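You operate a simulated robot arm through the tools that you are given. There is no shell and no other tool. Be economical: measure what you need, move in short steps, check, and stop when the job is done.

The job below is to be done with a simulated robot arm. You get a single attempt, and the scene is never put back.

## Task
Put things in order on the long bench top. At the end: the brown plan tube stands where the blue drive (marked "QUARTER") stood; the blue drive is in the brown packing box; the yellow drive (marked "FIFTH") stands where the brown plan tube stood; the teal brush stands where the yellow drive stood; whatever was shut is shut again. Leave all else as you found it, and nothing knocked over.
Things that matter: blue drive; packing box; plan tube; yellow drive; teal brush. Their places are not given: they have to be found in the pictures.

It is judged by the outcome, as a careful person would: the job done as asked, and still so three seconds after it is handed in. It fails if anything else is knocked over, pushed out of place, dropped, spilled or broken.

## Robot
A 7-joint arm with a two-finger parallel gripper, fixed in place. Base frame: the origin is at the foot of the arm, x ahead of it, y to its left, z up; the work surface is at about z = 0. Units: m, rad, N and s.
With the tool pointing down near the work surface it reaches from about 0.22 to 0.58 m from the base axis. Its first joint turns from -1.152 to 1.152 rad. Payload 2.5 kg.
The TCP is the grasp point between the finger pads, 0.023 m short of the fingertips. In the tool frame z runs along the fingers and y along their closing line. Largest opening 0.094 m; finger width 0.038, thickness 0.01; the body of the gripper, 0.054 by 0.096 m, starts 0.039 m behind the TCP.
Orientation is that of the tool frame in the base frame, as [roll, pitch, yaw] about the fixed x, y, z axes, in that order (R = Rz(yaw) Ry(pitch) Rx(roll)). With the fingers straight down and closing along the base's y, the tool's x points along the base's -x, its y along +y and its z along -z.

## Interface
- The arm moves only by the tool play_rows. Its argument "targets" is a list of rows, each a list of 3 entries, a list of its own where there are three numbers: the shift along the tool's x, y, z in units of 25 mm (1.0 is 25 mm), then the turn, a rotation vector about the tool's x, y, z in units of 6 degrees (1.0 is 6 degrees), then the opening in per cent of the stroke, from 0 (shut) to 100 (fully open). In form: [[[x, y, z], [rx, ry, rz], claw], ...]. A call has 1 to 8 rows; each row shifts and turns the commanded pose from where the row before left it, along the tool's axes as they then stand. A call with a number of a shift or a turn outside -1 to 1 is refused whole. Rows are played at 5 a second. More than 0.05 m and 0.15 rad between two rows, or a gripper value outside its range, and nothing of the call is played. Where a pose cannot be reached the arm comes as near as it can. A force on the tool above 40 N (or 10 N above the force at the start of the call, whichever is more), or a blocked arm, ends the call early, and 0.2 s more pass. The fingers move at their own pace (about 0.108 m/s each) and stop on an object; they squeeze with about 44 N. The grip force told is the motor's: it shows also when the fingers shut on nothing. Time passes only in rows, and 0.2 s behind the last, so rows that do not move let the fingers close. It gives the time, the measured TCP pose, the force on the tool (base axes), the opening and the grip force at its end, in the units of the frame above (readings bear some noise), and new pictures: "show" is both (left out), scene, wrist or none.
- Cameras (640 x 400 px; columns grow to the right, rows downward): "scene" is fixed at [0.0978, -0.394, 0.554]; the picture's right is [0.95, -0.32, 0.00], its down [-0.15, -0.45, -0.88] and it looks along [0.28, 0.84, -0.47] (base axes); focal length 328 px, centre (320, 200). "wrist" rides on the gripper at [0.086, 0.016, -0.074] in the tool frame; the picture's right is [-0.18, 0.98, 0.00], its down [-0.58, -0.11, -0.81] and it looks along [-0.79, -0.15, 0.59] (tool axes); focal length 243 px, centre (320, 200).
- locate(camera, pixels): for up to 12 pixels [column, row] of the newest picture of that camera ("zoom" is the newest enlarged one), the place [x, y, z] in the base frame of the surface seen there, good to about 0.002 m. No time passes.
- close_up(camera, box): a new picture of the part [left, top, right, bottom] of that camera's present view, enlarged. No time passes.
- hand_in(): hands the job in; it is judged then, once.

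Go step by step. Measure first, check grasps and placings, and put right what went wrong. The budget is 80 turns and 200 pictures, counting those below and the enlarged ones. Unless the task says otherwise, let go and move clear before handing in, and close with one line.

The tools are called after "Request:" as name(argument=value, ...) on one line, values as JSON. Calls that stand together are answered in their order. play_rows: Moves the arm, as the interface text tells. Its arguments: {"type":"object","properties":{"targets":{"type":"array","items":{"type":"array"}},"show":{"type":"string","enum":["both","scene","wrist","none"]}},"required":["targets"]} The other tools are called the same way: locate (camera, pixels) gives the place of the surface under pixels of a picture; close_up (camera, box) takes an enlarged picture of a part of a camera's view; hand_in () hands the job in.

At the start:

```text
t: 0.0
position: [0.4433, 0.0449, 0.3123]
tool_rot: [-3.141, -0.001, -3.141]
force: [-0.6, 0.7, 0.2]
width: 0.0941
finger_force: 0.1
```

scene: 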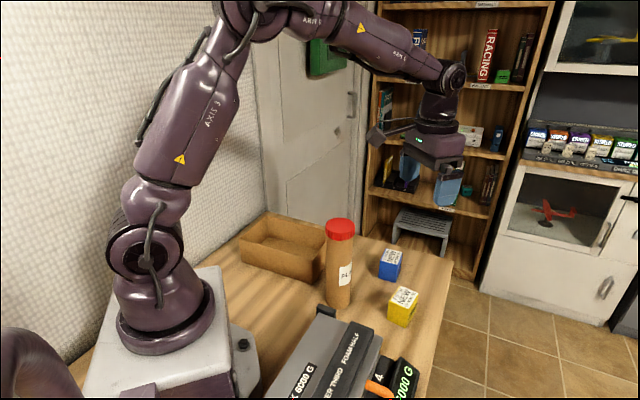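
wrist: 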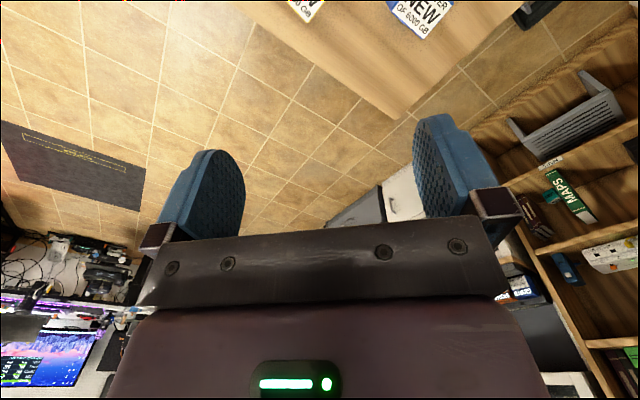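

The scene shows the open box near (283,245), the tube at (340,262), the blue drive at (390,264) and the yellow one at (403,305). I can't see the teal brush yet, so I'll enlarge the bench views.

Request:
close_up(camera="scene", box=[220, 200, 460, 400])

Request:
close_up(camera="scene", box=[280, 290, 440, 400])

Request:
locate(camera="scene", pixels=[[340, 224], [338, 302], [391, 256], [404, 296], [268, 216], [240, 239], [312, 256], [280, 250], [325, 312], [345, 350], [378, 388], [445, 262]])

```text
2.00 times, centred on (340, 300) of scene
```

zoom: 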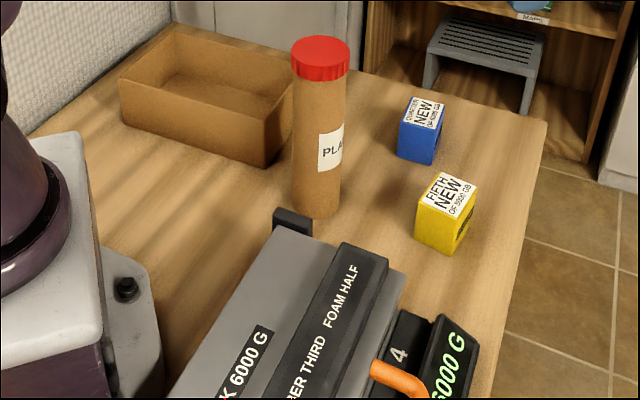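

```text
3.64 times, centred on (360, 345) of scene
```

zoom: 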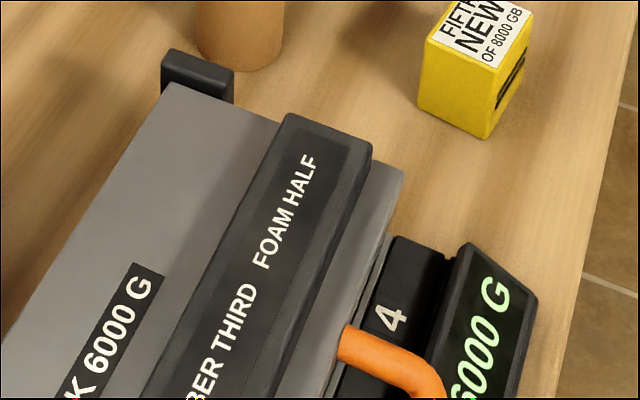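

```text
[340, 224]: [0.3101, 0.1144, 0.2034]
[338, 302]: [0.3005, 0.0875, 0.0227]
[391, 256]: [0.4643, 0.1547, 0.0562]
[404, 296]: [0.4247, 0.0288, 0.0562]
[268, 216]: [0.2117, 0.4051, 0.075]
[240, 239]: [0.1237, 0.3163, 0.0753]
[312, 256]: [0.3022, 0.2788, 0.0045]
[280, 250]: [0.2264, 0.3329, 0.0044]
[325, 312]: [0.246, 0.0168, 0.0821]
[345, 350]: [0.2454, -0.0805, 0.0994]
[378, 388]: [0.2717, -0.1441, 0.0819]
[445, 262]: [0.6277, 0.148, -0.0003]
```

The grey machine at (330,350) hides whatever lies at −y, so I'll swing the wrist camera over that side and tilt it downward to look for the brush.

Request:
play_rows(targets=[[[0, -1, 0], [0, 0.8, 0], 100], [[0, -1, 0], [0, 0.8, 0], 100], [[0, -1, 0], [0, 0.8, 0], 100], [[0, -1, 0], [0, 0.8, 0], 100], [[0, -1, 0], [0, 0.8, 0], 100], [[0, -1, 0], [0, 0, 0], 100], [[0, -1, 0], [0, 0, 0], 100]])

```text
t: 1.6
position: [0.443, -0.1303, 0.3118]
tool_rot: [3.14, -0.419, 3.14]
force: [-1.1, 0.5, 0.0]
width: 0.0943
finger_force: 0.1
```

scene: 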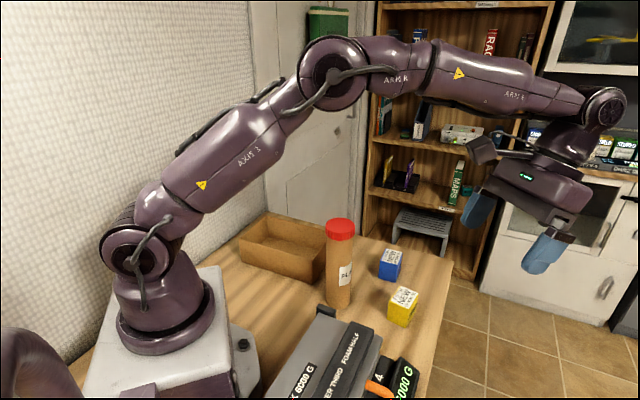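
wrist: 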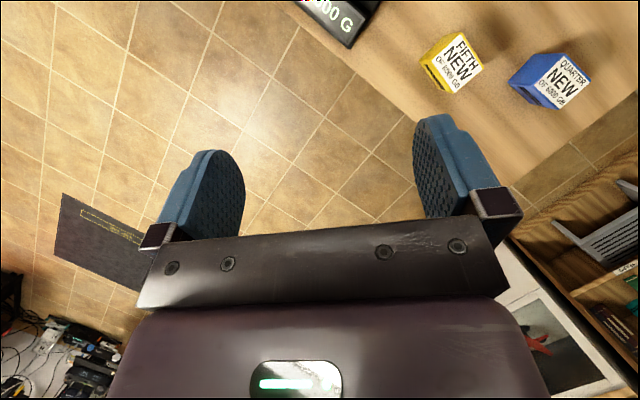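

The brush isn't in view yet; the wrist image only shows the drives and a black display at (340,15). I'll pull back toward the base to look over the near part of the bench.

Request:
play_rows(targets=[[[0.91, 0, 0.3], [0, 0, 0], 100], [[0.91, 0, 0.3], [0, 0, 0], 100], [[0.91, 0, 0.3], [0, 0, 0], 100], [[0.91, 0, 0.3], [0, 0, 0], 100], [[0.91, 0, 0.3], [0, 0, 0], 100], [[0.91, 0, 0.3], [0, 0, 0], 100]])

```text
t: 3.0
position: [0.2993, -0.1295, 0.3288]
tool_rot: [3.141, -0.419, 3.139]
force: [0.4, 0.4, -0.7]
width: 0.0938
finger_force: 0.2
```

scene: 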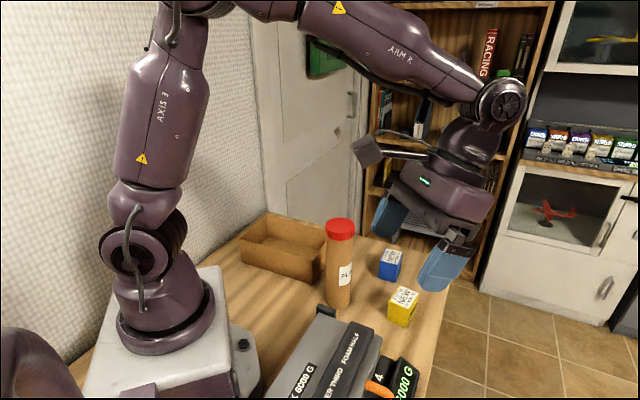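
wrist: 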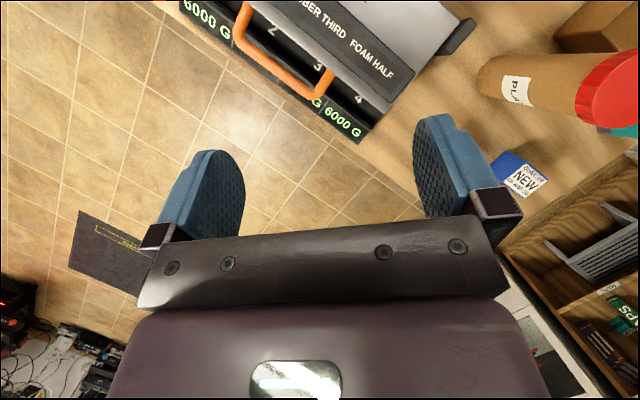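

A teal patch shows at (625,131), just past the red tube cap. I'll enlarge and measure it.

Request:
close_up(camera="wrist", box=[470, 0, 640, 200])

Request:
locate(camera="wrist", pixels=[[625, 131], [636, 130], [612, 128], [605, 95], [620, 230], [535, 170], [637, 150], [600, 45]])

Request:
close_up(camera="wrist", box=[150, 0, 490, 170])

```text
2.00 times, centred on (555, 100) of wrist
```

zoom: 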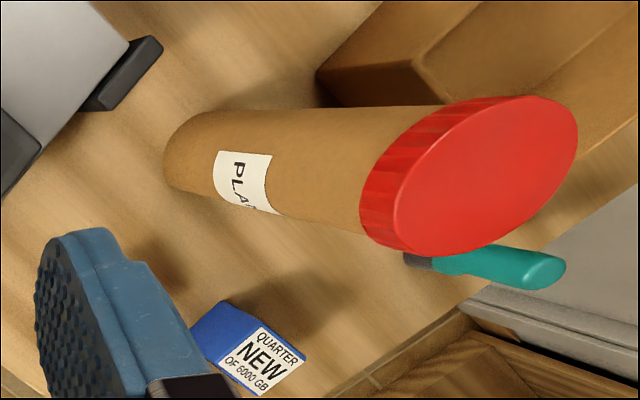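

```text
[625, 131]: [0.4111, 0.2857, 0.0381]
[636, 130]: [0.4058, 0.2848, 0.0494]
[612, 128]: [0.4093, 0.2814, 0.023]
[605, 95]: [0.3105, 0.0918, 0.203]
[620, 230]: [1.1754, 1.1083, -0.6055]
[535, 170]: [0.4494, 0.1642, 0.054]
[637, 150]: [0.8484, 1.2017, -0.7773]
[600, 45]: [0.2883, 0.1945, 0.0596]
```

```text
1.88 times, centred on (320, 85) of wrist
```

zoom: 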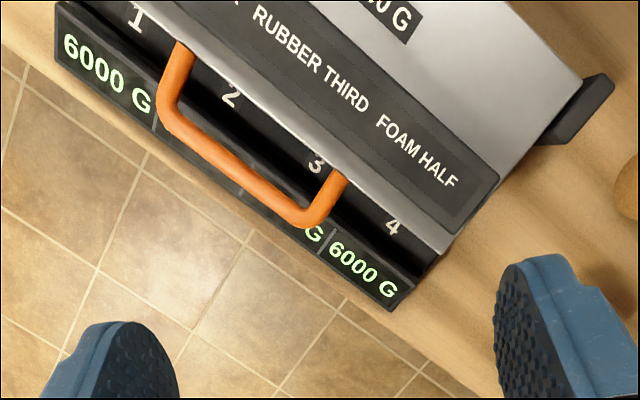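

The brush stands at about (0.41, 0.285), behind the tube as seen from here. I'll move over to +y for a clear view of it, the drives and the box.

Request:
play_rows(targets=[[[0, 1, -0.4], [0, 0, 0], 100], [[0, 1, -0.4], [0, 0, 0], 100], [[0, 1, 0], [0, 0, 0], 100], [[0, 1, 0], [0, 0, 0], 100], [[0, 1, 0], [0, 0, 0], 100], [[0, 1, 0], [0, 0, 0], 100], [[0, 1, 0], [0, 0, 0], 100], [[0, 1, 0], [0, 0, 0], 100]], show="none")

Request:
play_rows(targets=[[[0, 1, 0], [0, 0, 0], 100], [[0, 1, 0], [0, 0, 0], 100], [[0, 1, 0], [0, 0, 0], 100], [[0, 1, 0], [0, 0, 0], 100], [[0, 0, 0], [0, 0, 0], 100]])

```text
t: 4.8
position: [0.3074, 0.0697, 0.3457]
tool_rot: [3.141, -0.419, -3.141]
force: [0.3, -0.1, 0.1]
width: 0.094
finger_force: 0.0
```

```text
t: 6.0
position: [0.3085, 0.1719, 0.3417]
tool_rot: [3.142, -0.418, 3.141]
force: [-0.1, -0.3, -0.1]
width: 0.0939
finger_force: 0.1
```

scene: 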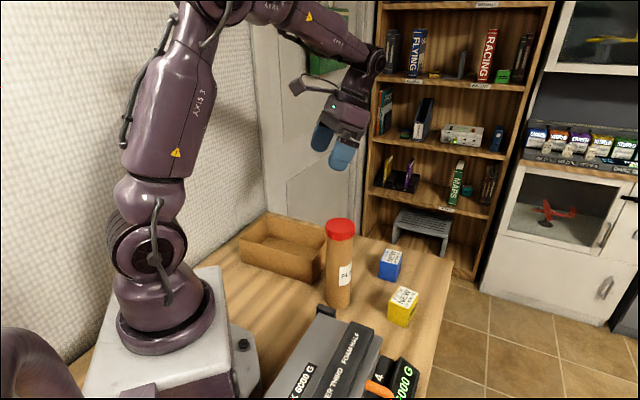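
wrist: 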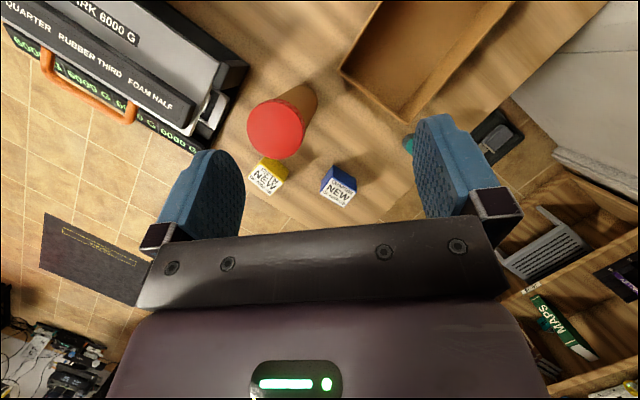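

The brush is hidden behind the right finger at (415,145). I'll go a bit further in +y so it comes between the fingers.

Request:
play_rows(targets=[[[0, 1, 0], [0, 0.5, 0], 100], [[0, 1, 0], [0, 0.5, 0], 100], [[0, 1, 0], [0, 0.5, 0], 100], [[0, 1, 0], [0, 0, 0], 100], [[0, 0, 0], [0, 0, 0], 100]], show="wrist")

Request:
close_up(camera="wrist", box=[200, 60, 440, 210])

```text
t: 7.2
position: [0.3098, 0.2697, 0.3425]
tool_rot: [-3.141, -0.575, -3.141]
force: [0.0, 0.3, -0.4]
width: 0.094
finger_force: 0.1
```

wrist: 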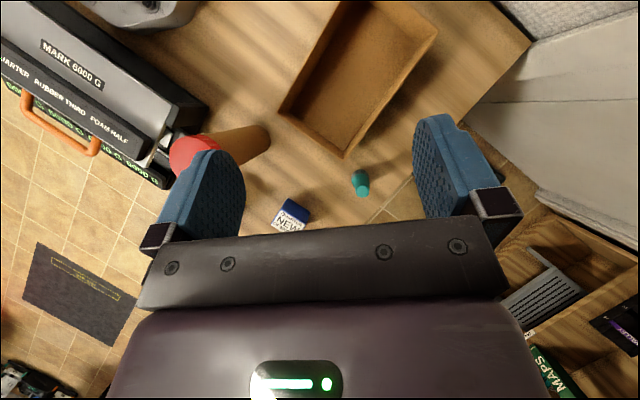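

```text
2.67 times, centred on (320, 135) of wrist
```

zoom: 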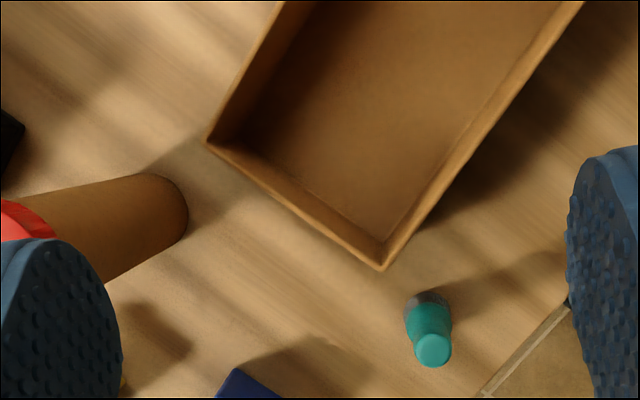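

The brush is upright, with its teal top at zoom (433,350) and foot at (430,300), near the box's corner. Measuring it and the box.

Request:
locate(camera="zoom", pixels=[[433, 350], [428, 330], [416, 350], [450, 350], [424, 297], [407, 316], [450, 316], [381, 262], [208, 143], [380, 230], [187, 215], [428, 308]])

Request:
locate(camera="wrist", pixels=[[343, 156], [280, 110], [437, 35], [372, 50], [340, 120], [392, 120], [420, 180], [160, 95], [140, 130]])

Request:
close_up(camera="scene", box=[370, 240, 430, 340])

```text
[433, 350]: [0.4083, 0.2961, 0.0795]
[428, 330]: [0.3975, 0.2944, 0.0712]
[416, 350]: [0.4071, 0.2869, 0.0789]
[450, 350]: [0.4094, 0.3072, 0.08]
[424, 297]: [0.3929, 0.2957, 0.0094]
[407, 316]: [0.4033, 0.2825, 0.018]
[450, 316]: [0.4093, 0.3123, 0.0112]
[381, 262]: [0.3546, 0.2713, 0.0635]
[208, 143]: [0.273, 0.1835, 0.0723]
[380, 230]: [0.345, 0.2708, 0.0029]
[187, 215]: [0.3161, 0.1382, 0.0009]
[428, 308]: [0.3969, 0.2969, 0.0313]
```

```text
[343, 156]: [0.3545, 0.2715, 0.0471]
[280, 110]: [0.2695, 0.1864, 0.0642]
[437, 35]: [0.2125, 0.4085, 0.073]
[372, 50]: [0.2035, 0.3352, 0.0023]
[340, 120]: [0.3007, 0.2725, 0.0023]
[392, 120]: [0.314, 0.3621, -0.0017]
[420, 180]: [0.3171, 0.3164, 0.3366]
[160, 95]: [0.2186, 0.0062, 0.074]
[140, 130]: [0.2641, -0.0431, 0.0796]
```

```text
4.00 times, centred on (400, 290) of scene
```

zoom: 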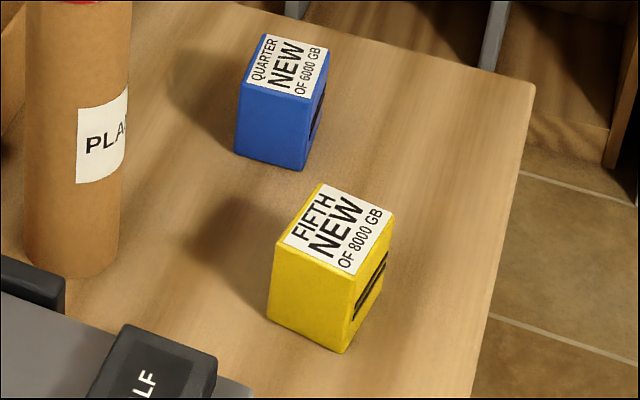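

The brush is about 0.025 m across, 0.08 m tall, centred near (0.406, 0.297). Now the corners of both drives' tops and the tube outline.

Request:
locate(camera="zoom", pixels=[[264, 37], [325, 49], [306, 98], [243, 83], [319, 187], [391, 215], [352, 278], [280, 245], [238, 150], [300, 166], [270, 316], [343, 349]])

Request:
locate(camera="scene", pixels=[[340, 221], [329, 228], [352, 228], [340, 236], [328, 270], [353, 270], [327, 295], [350, 295], [338, 306], [326, 232], [354, 232]])

```text
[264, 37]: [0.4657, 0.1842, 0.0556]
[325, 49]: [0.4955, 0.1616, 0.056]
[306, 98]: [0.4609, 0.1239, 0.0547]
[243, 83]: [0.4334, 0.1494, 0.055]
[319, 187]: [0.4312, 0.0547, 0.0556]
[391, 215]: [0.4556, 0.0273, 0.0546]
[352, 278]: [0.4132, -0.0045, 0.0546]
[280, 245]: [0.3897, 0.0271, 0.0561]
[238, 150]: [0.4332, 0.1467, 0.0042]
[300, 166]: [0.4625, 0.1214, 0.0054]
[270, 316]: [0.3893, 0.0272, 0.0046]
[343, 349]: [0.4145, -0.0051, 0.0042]
```

```text
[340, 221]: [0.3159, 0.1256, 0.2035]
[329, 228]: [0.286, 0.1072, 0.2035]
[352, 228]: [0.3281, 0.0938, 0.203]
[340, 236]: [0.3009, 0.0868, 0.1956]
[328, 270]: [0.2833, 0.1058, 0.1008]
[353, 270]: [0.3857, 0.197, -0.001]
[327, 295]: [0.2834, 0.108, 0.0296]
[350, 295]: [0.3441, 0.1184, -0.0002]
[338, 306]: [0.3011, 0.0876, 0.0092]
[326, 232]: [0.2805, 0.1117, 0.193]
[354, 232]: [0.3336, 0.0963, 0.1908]
```

Both drives are about 0.04×0.05×0.055 m: blue is centred at (0.464, 0.155) with its long axis at 47°, yellow at (0.422, 0.026) with its long axis at about 36°. The box is open, so I'll bring the tool upright and move over the blue drive.

Request:
play_rows(targets=[[[0, 0, 0], [0, -0.9167, 0], 100], [[0, 0, 0], [0, -0.9167, 0], 100], [[0, 0, 0], [0, -0.9167, 0], 100], [[0, 0, 0], [0, -0.9167, 0], 100], [[0, 0, 0], [0, -0.9167, 0], 100], [[0, 0, 0], [0, -0.9167, 0], 100]], show="none")

Request:
play_rows(targets=[[[-0.881, -0.657, 0], [0, 0, 0], 100], [[-0.881, -0.657, 0], [0, 0, 0], 100], [[-0.881, -0.657, 0], [0, 0, 0], 100], [[-0.881, -0.657, 0], [0, 0, 0], 100], [[-0.881, -0.657, 0], [0, 0, 0], 100], [[-0.881, -0.657, 0], [0, 0, 0], 100], [[-0.881, -0.657, 0], [0, 0, 0], 100]], show="none")

Request:
play_rows(targets=[[[0, 0, 0.3], [0, 0, -0.98], 100], [[0, 0, 0.3], [0, 0, -0.98], 100], [[0, 0, 0.3], [0, 0, -0.98], 100], [[0, 0, 0.3], [0, 0, -0.98], 100], [[0, 0, 0.3], [0, 0, -0.98], 100], [[0, 0, 0.3], [0, 0, -0.98], 100], [[0, 0, 0.3], [0, 0, -0.98], 100], [[0, 0, 0.3], [0, 0, -0.98], 100]])

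```text
t: 8.6
position: [0.3082, 0.2692, 0.3438]
tool_rot: [-3.141, 0.001, -3.141]
force: [-0.1, -0.4, 0.4]
width: 0.094
finger_force: 0.0
```

```text
t: 10.2
position: [0.4633, 0.155, 0.3439]
tool_rot: [-3.141, 0.0, -3.141]
force: [-0.6, -0.1, 0.5]
width: 0.0942
finger_force: 0.1
```

```text
t: 12.0
position: [0.4628, 0.1552, 0.2849]
tool_rot: [-3.141, 0.0, -2.317]
force: [-0.8, 0.1, 0.1]
width: 0.094
finger_force: 0.1
```

scene: 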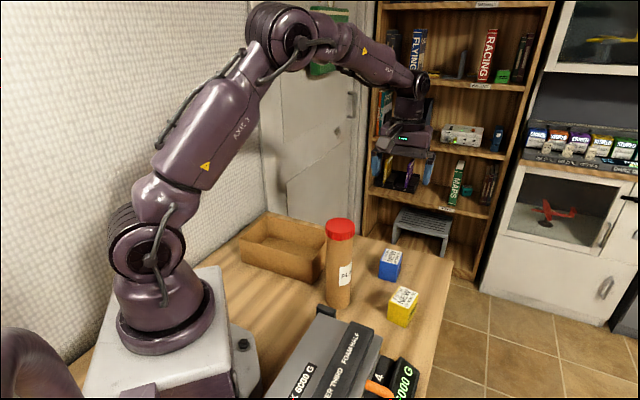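
wrist: 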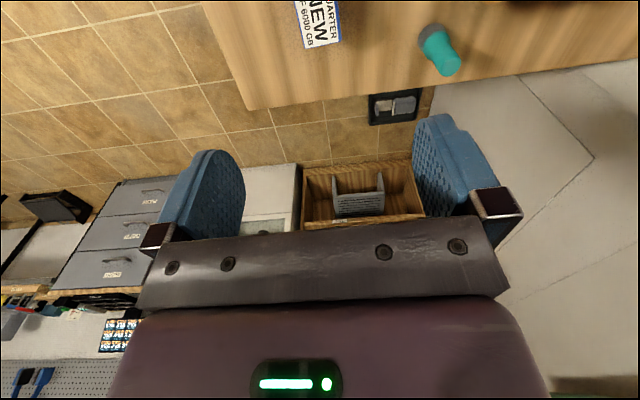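

The yaw is right, with the fingers now closing along 137°, and the position is over the blue drive. Descending in two steps.

Request:
play_rows(targets=[[[-0.03, 0, 1], [0, 0, 0], 100], [[0, 0, 1], [0, 0, 0], 100], [[0, 0, 1], [0, 0, 0], 100], [[0, 0, 1], [0, 0, 0], 100], [[0, 0, 1], [0, 0, 0], 100], [[0, 0, 1], [0, 0, 0], 100], [[0, 0, 1], [0, 0, 0], 100], [[0, 0, 0], [0, 0, 0], 100]])

Request:
close_up(camera="scene", box=[320, 180, 480, 340])

```text
t: 13.8
position: [0.4639, 0.1559, 0.1098]
tool_rot: [-3.141, 0.0, -2.32]
force: [0.2, 0.5, -0.1]
width: 0.0942
finger_force: 0.1
```

scene: 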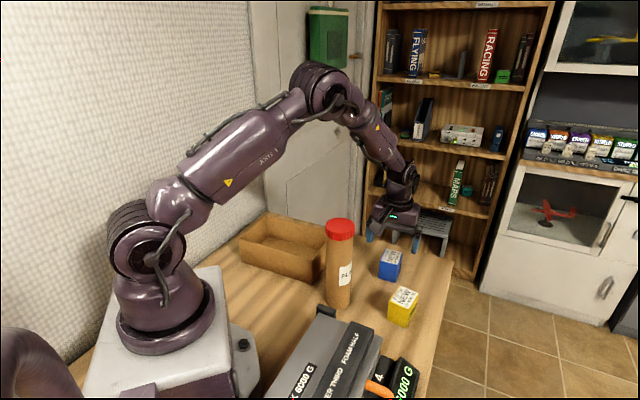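
wrist: 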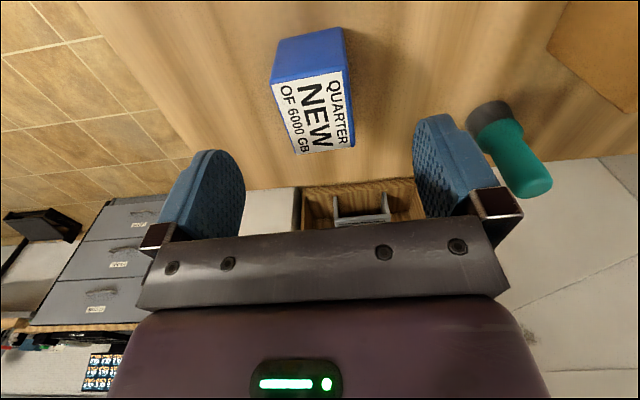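

```text
2.50 times, centred on (400, 260) of scene
```

zoom: 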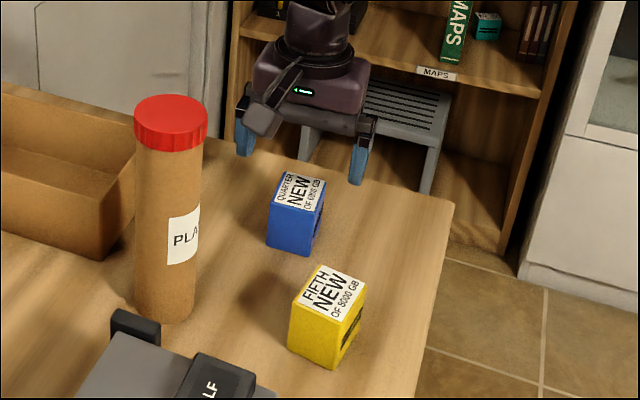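

The blue drive at wrist (313,90) is square to the fingers and lies between them. I'll lower to about z 0.038 and close.

Request:
play_rows(targets=[[[0, 0, 1], [0, 0, 0], 100], [[0, 0, 1], [0, 0, 0], 100], [[0, 0, 0.9], [0, 0, 0], 100], [[0, 0, 0], [0, 0, 0], 100], [[0, 0, 0], [0, 0, 0], 20], [[0, 0, 0], [0, 0, 0], 20], [[0, 0, 0], [0, 0, 0], 20]])

```text
t: 15.4
position: [0.4621, 0.1551, 0.0367]
tool_rot: [3.14, 0.001, -2.318]
force: [0.6, -0.7, -1.0]
width: 0.0438
finger_force: 43.9
```

scene: 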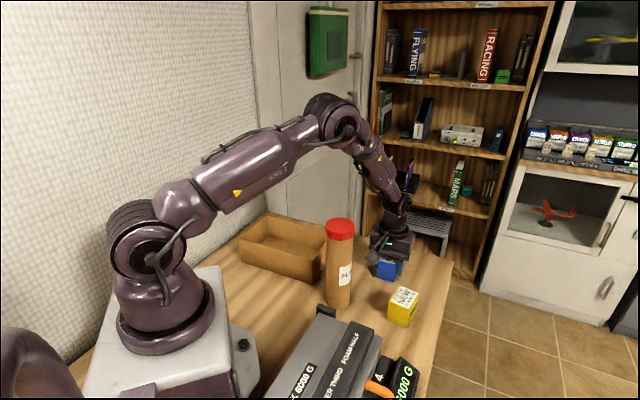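
wrist: 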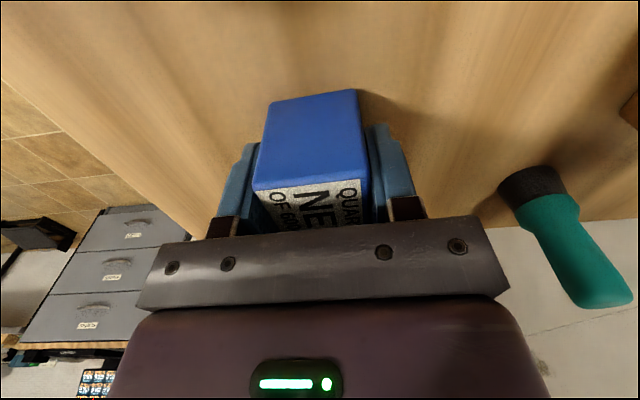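

The grip is firm at 0.044 m with 44 N. Lifting to about 0.24 to clear the tube, then moving over the box centre at (0.241, 0.295).

Request:
play_rows(targets=[[[0, 0, -0.5], [0, 0, 0], 20], [[0, 0, -1], [0, 0, 0], 20], [[0, 0, -1], [0, 0, 0], 20], [[0, 0, -1], [0, 0, 0], 20], [[0, 0, -1], [0, 0, 0], 20], [[0, 0, -1], [0, 0, 0], 20], [[0, 0, -1], [0, 0, 0], 20], [[0, 0, -1], [0, 0, 0], 20]], show="none")

Request:
play_rows(targets=[[[0, 0, -0.8], [0, 0, 0], 20], [[0.177, 0.941, 0], [0, 0, 0], 20], [[0.177, 0.941, 0], [0, 0, 0], 20], [[0.177, 0.941, 0], [0, 0, 0], 20], [[0.177, 0.941, 0], [0, 0, 0], 20], [[0.177, 0.941, 0], [0, 0, 0], 20], [[0.177, 0.941, 0], [0, 0, 0], 20]], show="none")

Request:
play_rows(targets=[[[0.177, 0.941, 0], [0, 0, 0], 20], [[0.177, 0.941, 0], [0, 0, 0], 20], [[0.177, 0.941, 0], [0, 0, 0], 20], [[0.177, 0.941, 0], [0, 0, 0], 20], [[0.177, 0.941, 0], [0, 0, 0], 20], [[0, 0, 0], [0, 0, 0], 20]])

```text
t: 17.2
position: [0.4633, 0.1555, 0.2241]
tool_rot: [3.14, -0.001, -2.323]
force: [-0.8, -0.3, -1.1]
width: 0.0436
finger_force: 43.6
```

```text
t: 18.8
position: [0.3412, 0.2319, 0.2444]
tool_rot: [-3.141, 0.001, -2.322]
force: [-0.1, 0.4, -1.6]
width: 0.0439
finger_force: 44.2
```

```text
t: 20.2
position: [0.2427, 0.2942, 0.2448]
tool_rot: [3.141, -0.002, -2.322]
force: [0.3, -0.1, -2.1]
width: 0.0437
finger_force: 43.9
```

scene: 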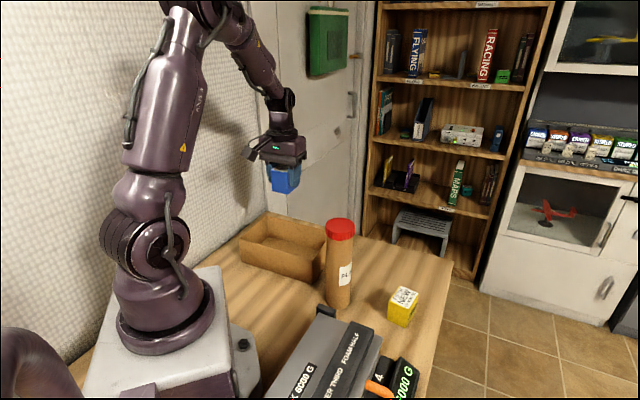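
wrist: 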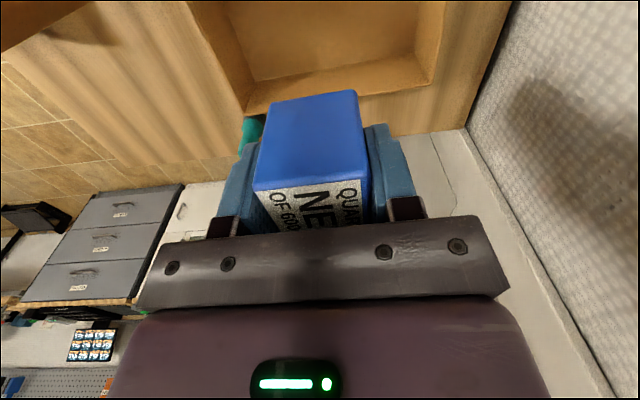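

The drive is over the box centre. Lowering it to just above the box floor.

Request:
play_rows(targets=[[[0, 0, 1], [0, 0, 0], 20], [[0, 0, 1], [0, 0, 0], 20], [[0, 0, 1], [0, 0, 0], 20], [[0, 0, 1], [0, 0, 0], 20], [[0, 0, 1], [0, 0, 0], 20], [[0, 0, 1], [0, 0, 0], 20], [[0, 0, 1], [0, 0, 0], 20], [[0, 0, 0.6], [0, 0, 0], 20]])

```text
t: 22.0
position: [0.2414, 0.2953, 0.0532]
tool_rot: [-3.141, 0.0, -2.322]
force: [0.1, -0.9, -2.4]
width: 0.0437
finger_force: 43.9
```

scene: 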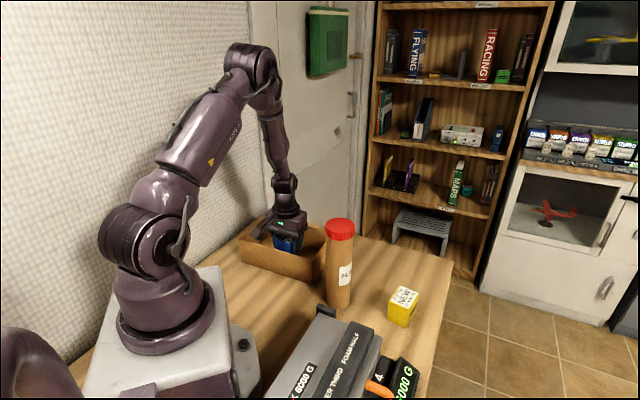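
wrist: 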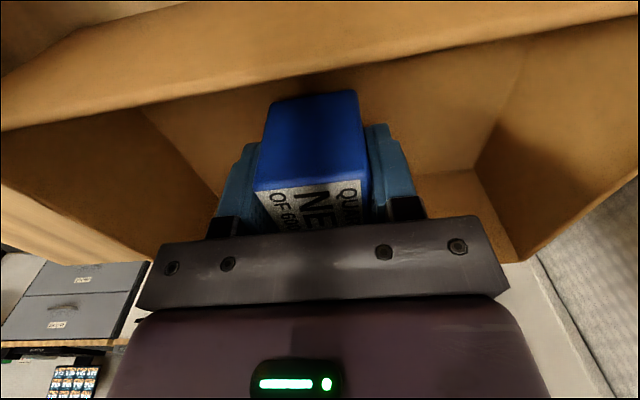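

The drive is inside the walls, 12 mm above the floor. Lowering gently, then releasing and rising.

Request:
play_rows(targets=[[[0, 0, 0.25], [0, 0, 0], 20], [[0, 0, 0.21], [0, 0, 0], 20], [[0, 0, 0], [0, 0, 0], 20], [[0, 0, 0], [0, 0, 0], 60], [[0, 0, 0], [0, 0, 0], 80], [[0, 0, 0], [0, 0, 0], 80]], show="none")

Request:
play_rows(targets=[[[0, 0, -0.5], [0, 0, 0], 80], [[0, 0, -1], [0, 0, 0], 80], [[0, 0, -1], [0, 0, 0], 80], [[0, 0, -1], [0, 0, 0], 80], [[0, 0, -1], [0, 0, 0], 80], [[0, 0, -1], [0, 0, 0], 80], [[0, 0, -1], [0, 0, 0], 80], [[0, 0, -1], [0, 0, 0], 100]])

```text
t: 23.4
position: [0.242, 0.2958, 0.0426]
tool_rot: [3.141, 0.001, -2.319]
force: [-0.4, 0.3, 0.1]
width: 0.0751
finger_force: 0.0
```

```text
t: 25.2
position: [0.2396, 0.2967, 0.2306]
tool_rot: [-3.141, 0.001, -2.32]
force: [-0.8, 0.1, 0.3]
width: 0.0939
finger_force: 0.1
```

scene: 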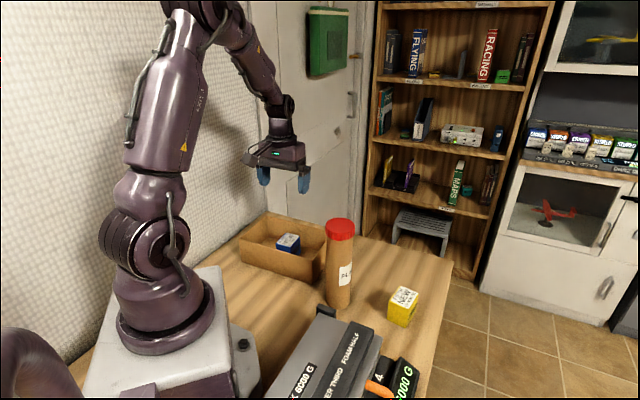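
wrist: 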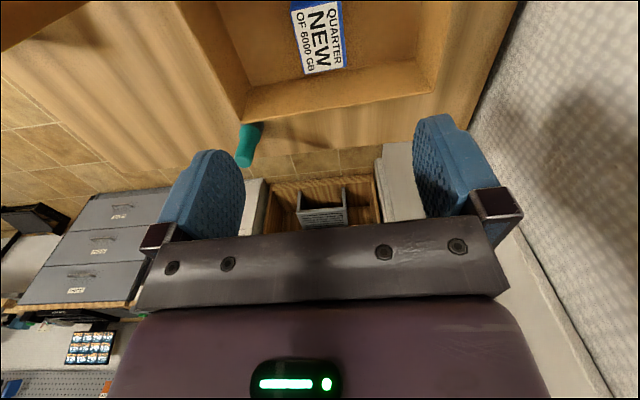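

The blue drive sits upright in the box at (288,243). I'll go above the tube to measure its axis from directly overhead.

Request:
play_rows(targets=[[[0, 0, -1], [0, 0, 0], 100], [[0.529, -1, -0.4], [0, 0, 0], 100], [[0.529, -1, -0.4], [0, 0, 0], 100], [[0.529, -1, -0.4], [0, 0, 0], 100], [[0.529, -1, -0.4], [0, 0, 0], 100], [[0.529, -1, -0.4], [0, 0, 0], 100], [[0.529, -1, -0.4], [0, 0, 0], 100], [[0.529, -1, -0.4], [0, 0, 0], 100]])

Request:
close_up(camera="wrist", box=[240, 0, 400, 100])

```text
t: 27.0
position: [0.306, 0.11, 0.3248]
tool_rot: [3.141, 0.001, -2.318]
force: [-0.4, 0.3, -0.4]
width: 0.0942
finger_force: 0.0
```

scene: 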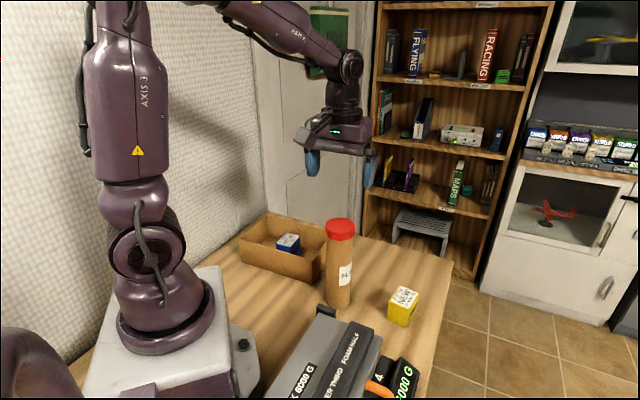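
wrist: 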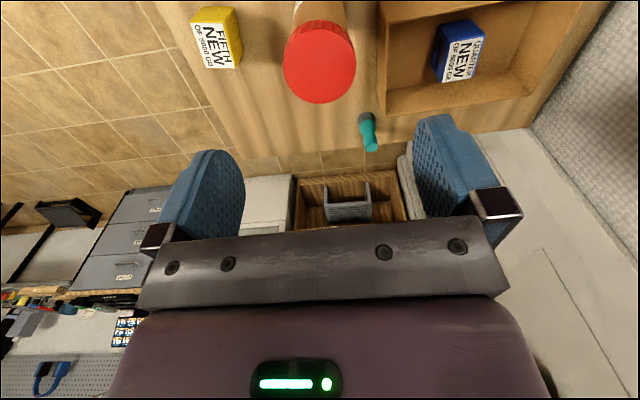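

```text
4.00 times, centred on (320, 50) of wrist
```

zoom: 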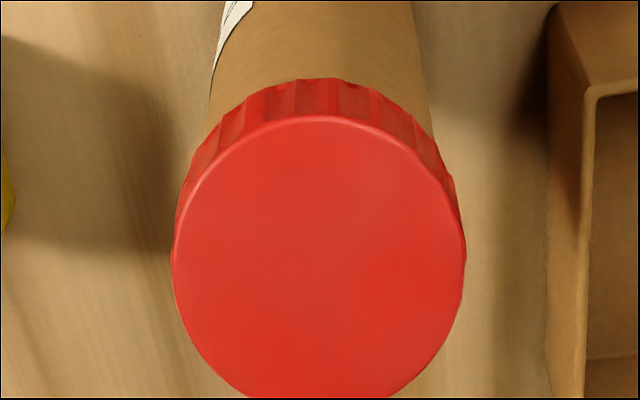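

Request:
locate(camera="wrist", pixels=[[286, 64], [353, 62], [319, 31], [320, 100], [295, 40], [345, 40], [300, 92], [342, 90]])

Request:
locate(camera="zoom", pixels=[[320, 85], [320, 112], [215, 110], [425, 100], [320, 60]])

```text
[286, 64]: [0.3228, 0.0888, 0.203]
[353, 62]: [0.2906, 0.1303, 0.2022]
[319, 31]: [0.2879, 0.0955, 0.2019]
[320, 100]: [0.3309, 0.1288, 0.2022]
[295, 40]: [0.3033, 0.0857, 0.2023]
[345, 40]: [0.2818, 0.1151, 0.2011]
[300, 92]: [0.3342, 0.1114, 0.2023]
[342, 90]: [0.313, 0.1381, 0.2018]
```

```text
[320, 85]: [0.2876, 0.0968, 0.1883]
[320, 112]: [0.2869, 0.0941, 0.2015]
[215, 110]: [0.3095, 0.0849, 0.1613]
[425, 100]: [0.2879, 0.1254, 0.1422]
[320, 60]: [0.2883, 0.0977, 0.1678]
```

The cap's top is centred at (0.308, 0.1115, 0.202), about 0.054 m across. I'll descend around it to TCP z ≈ 0.17 and close.

Request:
play_rows(targets=[[[-0.1, 0, 0.5], [0, 0, 0], 100], [[0, 0, 1], [0, 0, 0], 100], [[0, 0, 1], [0, 0, 0], 100], [[0, 0, 1], [0, 0, 0], 100], [[0, 0, 1], [0, 0, 0], 100], [[0, 0, 0.8], [0, 0, 0], 100], [[0, 0, 0], [0, 0, 0], 100]])

```text
t: 28.6
position: [0.3082, 0.112, 0.1919]
tool_rot: [3.142, 0.001, -2.318]
force: [0.1, 0.2, 0.2]
width: 0.0939
finger_force: 0.1
```

scene: 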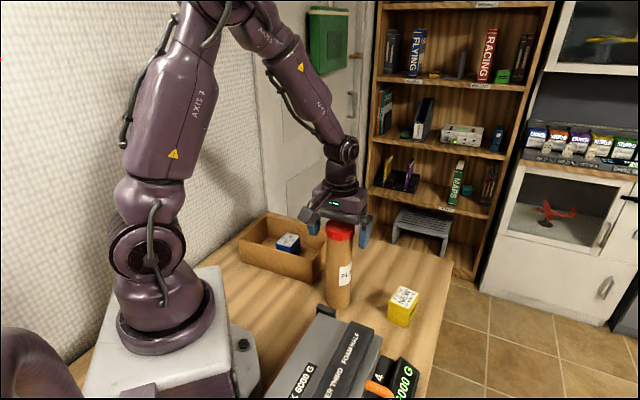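
wrist: 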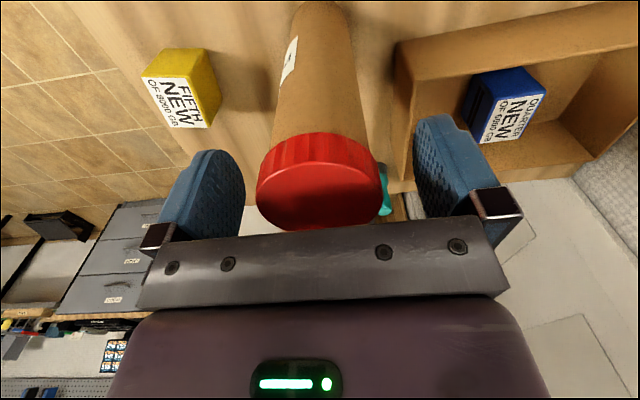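

The cap is centred between the fingers at (318,180). Lowering 22 mm more, then closing.

Request:
play_rows(targets=[[[0, 0, 0.5], [0, 0, 0], 100], [[0, 0, 0.37], [0, 0, 0], 100], [[0, 0, 0], [0, 0, 0], 100], [[0, 0, 0], [0, 0, 0], 40], [[0, 0, 0], [0, 0, 0], 40], [[0, 0, 0], [0, 0, 0], 30]])

Request:
play_rows(targets=[[[0, 0, -0.3], [0, 0, 0], 30], [[0, 0, -0.5], [0, 0, 0], 30], [[0, 0, 0], [0, 0, 0], 30]])

Request:
close_up(camera="scene", box=[270, 180, 430, 340])

```text
t: 30.0
position: [0.3072, 0.1113, 0.171]
tool_rot: [-3.141, -0.001, -2.322]
force: [-0.1, -1.2, -0.8]
width: 0.0548
finger_force: 44.3
```

scene: 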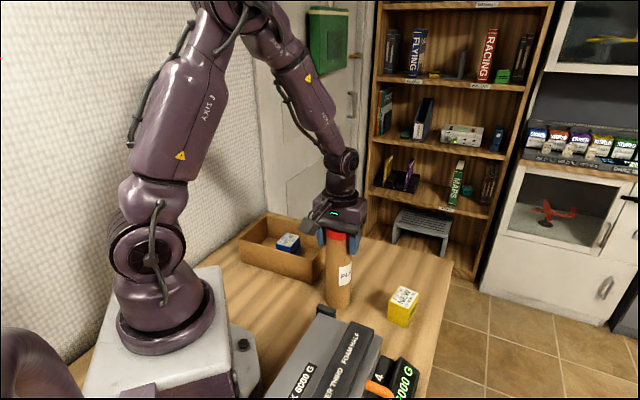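
wrist: 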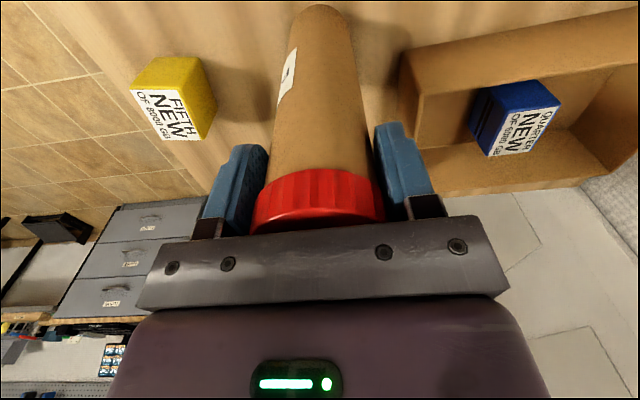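

```text
t: 30.8
position: [0.3059, 0.1111, 0.1907]
tool_rot: [-3.141, 0.001, -2.321]
force: [0.2, -0.1, -1.4]
width: 0.055
finger_force: 43.5
```

scene: 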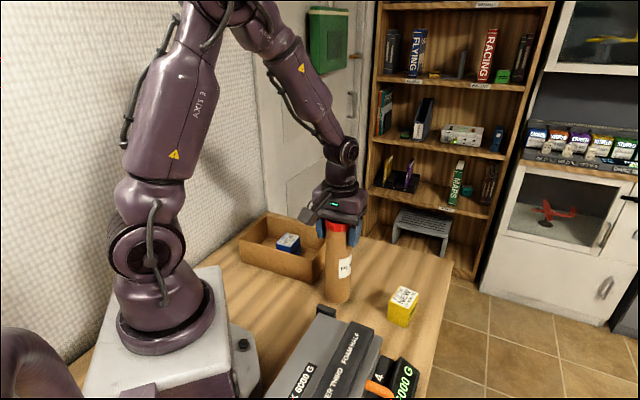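
wrist: 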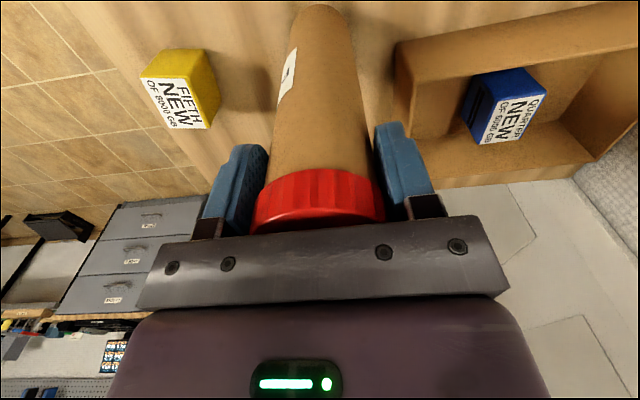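

```text
2.50 times, centred on (350, 260) of scene
```

zoom: 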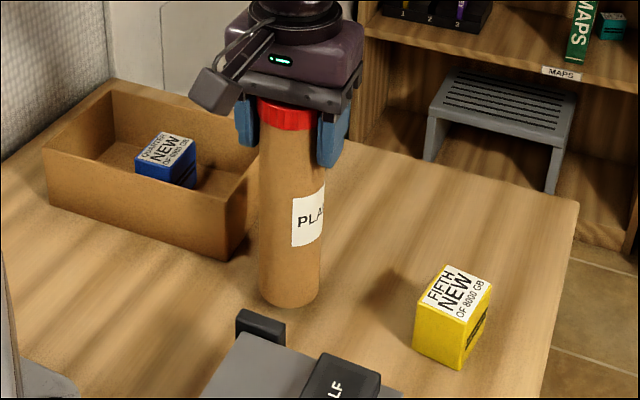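

The tube came up whole with its cap, bottom now 20 mm clear. Raising slightly and carrying it to (0.464, 0.155).

Request:
play_rows(targets=[[[0, 0, -0.8], [0, 0, 0], 30], [[-0.4, -0.25, 0], [0, 0, 0], 30], [[-0.8, -0.5, 0], [0, 0, 0], 30], [[-0.8, -0.5, 0], [0, 0, 0], 30], [[-0.8, -0.5, 0], [0, 0, 0], 30], [[-0.8, -0.5, 0], [0, 0, 0], 30], [[-0.8, -0.5, 0], [0, 0, 0], 30], [[-0.8, -0.5, 0], [0, 0, 0], 30]], show="none")

Request:
play_rows(targets=[[[-0.31, -0.15, 0], [0, 0, 0], 30], [[0, 0, 0], [0, 0, 0], 30], [[0, 0, 0], [0, 0, 0], 30]])

```text
t: 32.6
position: [0.4561, 0.1507, 0.2117]
tool_rot: [3.141, -0.001, -2.32]
force: [-0.4, -0.1, -0.6]
width: 0.0549
finger_force: 44.0
```

```text
t: 33.4
position: [0.465, 0.1547, 0.2107]
tool_rot: [-3.142, 0.0, -2.321]
force: [-0.3, 0.4, -0.9]
width: 0.0549
finger_force: 43.9
```

scene: 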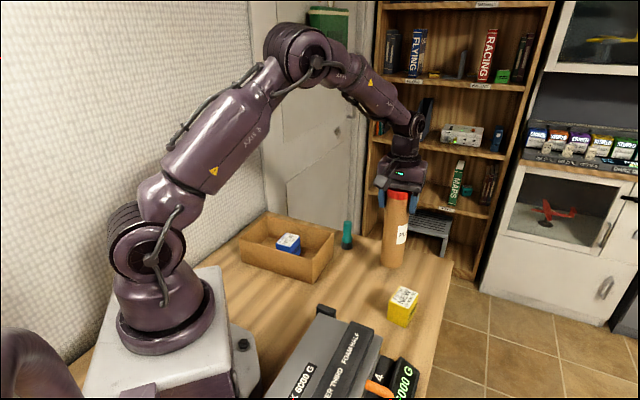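
wrist: 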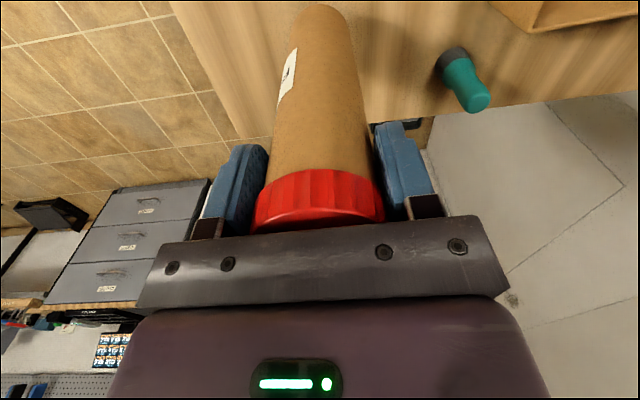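

The tube hangs straight over the blue drive's old spot. Lowering about 39 mm gently.

Request:
play_rows(targets=[[[0, 0, 0.5], [0, 0, 0], 30], [[0, 0, 0.5], [0, 0, 0], 30], [[0, 0, 0.4], [0, 0, 0], 30], [[0, 0, 0.14], [0, 0, 0], 30], [[0, 0, 0.04], [0, 0, 0], 30], [[0, 0, 0], [0, 0, 0], 30]], show="scene")

Request:
close_up(camera="scene", box=[330, 170, 460, 290])

```text
t: 34.8
position: [0.4635, 0.1544, 0.1726]
tool_rot: [3.141, 0.001, -2.32]
force: [-0.2, -0.5, -1.4]
width: 0.055
finger_force: 43.8
```

scene: 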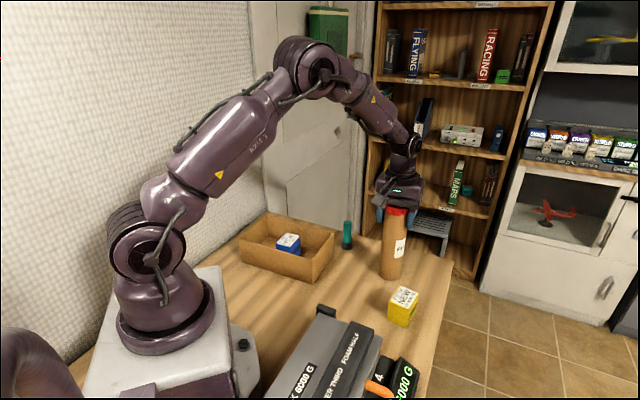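

```text
3.33 times, centred on (395, 230) of scene
```

zoom: 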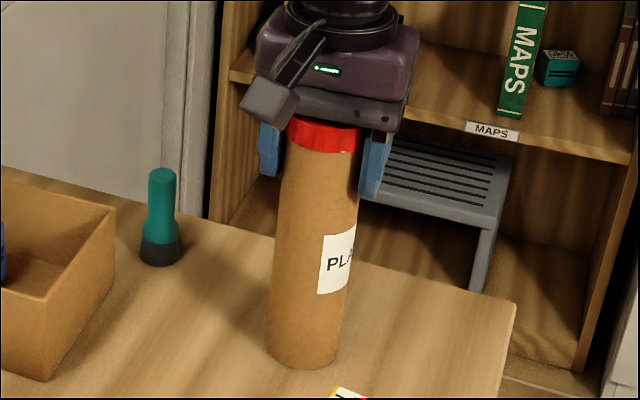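

The tube is nearly touching. Another 1.5 mm while watching the force, then release slowly.

Request:
play_rows(targets=[[[0, 0, 0.04], [0, 0, 0], 30], [[0, 0, 0.03], [0, 0, 0], 30], [[0, 0, 0], [0, 0, 0], 30]], show="none")

Request:
play_rows(targets=[[[0, 0, 0], [0, 0, 0], 60], [[0, 0, 0], [0, 0, 0], 75], [[0, 0, 0], [0, 0, 0], 100], [[0, 0, 0], [0, 0, 0], 100], [[0, 0, -0.5], [0, 0, 0], 100], [[0, 0, -1], [0, 0, 0], 100], [[0, 0, -1], [0, 0, 0], 100], [[0, 0, -1], [0, 0, 0], 100]])

```text
t: 35.6
position: [0.4645, 0.1538, 0.1706]
tool_rot: [-3.141, 0.001, -2.319]
force: [-1.7, -1.7, 6.1]
width: 0.055
finger_force: 43.7
```

```text
t: 37.4
position: [0.4633, 0.1551, 0.2584]
tool_rot: [-3.14, 0.0, -2.319]
force: [-0.1, 0.2, -0.1]
width: 0.0939
finger_force: 0.0
```

scene: 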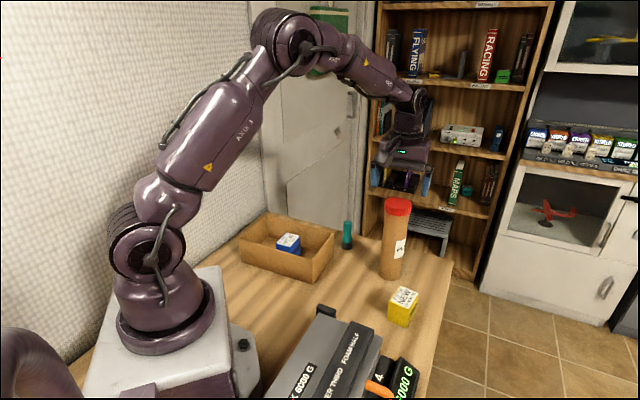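
wrist: 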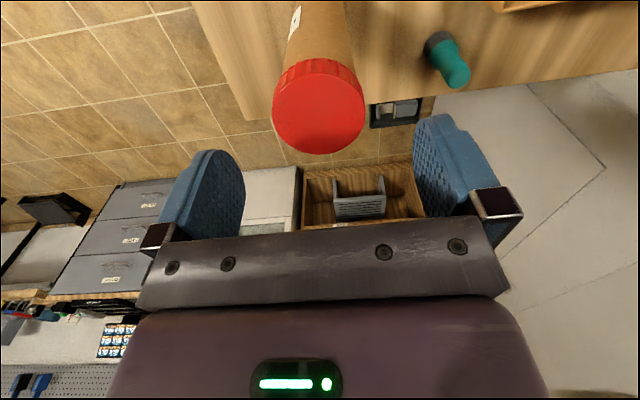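

The tube stands free at the new spot. Before grasping the yellow drive, I'll check how close the machine's end comes to the camera mount, and re-measure the yellow drive.

Request:
locate(camera="scene", pixels=[[374, 328], [352, 322], [383, 337], [392, 358], [413, 366], [405, 362], [333, 316], [318, 306], [365, 335], [395, 202], [384, 268], [402, 272]])

Request:
close_up(camera="scene", box=[310, 270, 430, 390])

```text
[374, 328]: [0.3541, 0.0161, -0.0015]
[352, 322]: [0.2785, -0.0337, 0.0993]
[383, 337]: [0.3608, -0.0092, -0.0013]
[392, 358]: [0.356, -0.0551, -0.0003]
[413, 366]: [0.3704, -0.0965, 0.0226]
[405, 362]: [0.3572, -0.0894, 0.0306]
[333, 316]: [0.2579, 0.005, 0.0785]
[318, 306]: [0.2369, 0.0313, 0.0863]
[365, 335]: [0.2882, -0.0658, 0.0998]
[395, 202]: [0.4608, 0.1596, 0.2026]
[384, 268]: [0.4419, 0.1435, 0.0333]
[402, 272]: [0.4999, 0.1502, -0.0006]
```

```text
3.33 times, centred on (370, 330) of scene
```

zoom: 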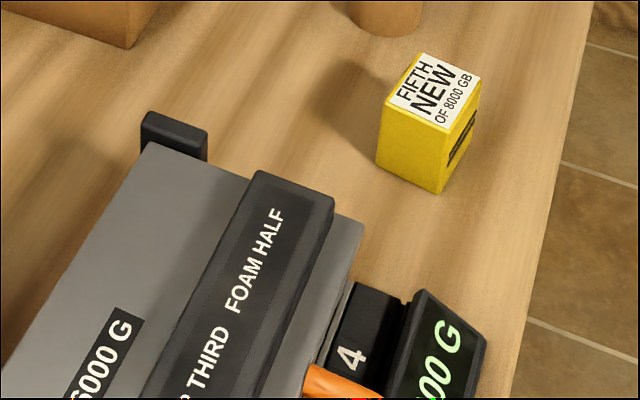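

Clearance to the machine end at (0.29,−0.05) is fine. Turning 10° and moving above the yellow drive.

Request:
play_rows(targets=[[[0, 0, 0], [0, 0, 0.83], 100], [[0, 0, 0], [0, 0, 0.83], 100], [[0.737, -0.523, 0], [0, 0, 0], 100], [[0.737, -0.523, 0], [0, 0, 0], 100], [[0.737, -0.523, 0], [0, 0, 0], 100], [[0.737, -0.523, 0], [0, 0, 0], 100], [[0.737, -0.523, 0], [0, 0, 0], 100], [[0.737, -0.523, 0], [0, 0, 0], 100]], show="none")

Request:
play_rows(targets=[[[0, 0, 1], [0, 0, 0], 100], [[0, 0, 1], [0, 0, 0], 100], [[0, 0, 1], [0, 0, 0], 100], [[0, 0, 1], [0, 0, 0], 100], [[0, 0, 1], [0, 0, 0], 100], [[0, 0, 0], [0, 0, 0], 100]])

```text
t: 39.2
position: [0.4216, 0.0245, 0.2577]
tool_rot: [-3.141, -0.001, -2.494]
force: [0.1, 0.4, -0.1]
width: 0.094
finger_force: 0.1
```

```text
t: 40.6
position: [0.4229, 0.0257, 0.1332]
tool_rot: [-3.141, 0.002, -2.495]
force: [1.0, 0.2, -0.1]
width: 0.094
finger_force: 0.1
```

scene: 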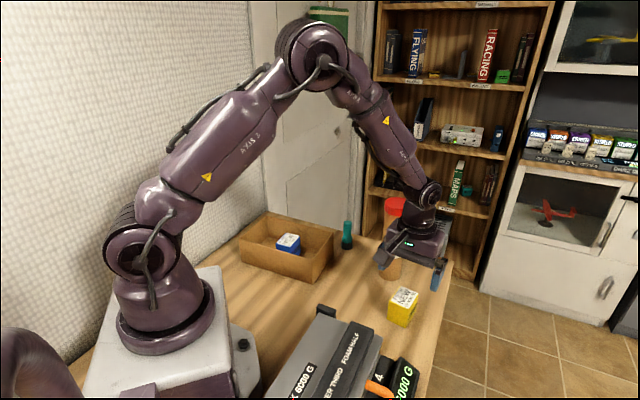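
wrist: 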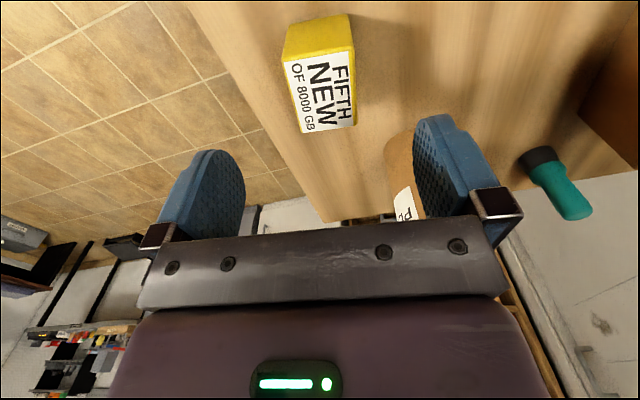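

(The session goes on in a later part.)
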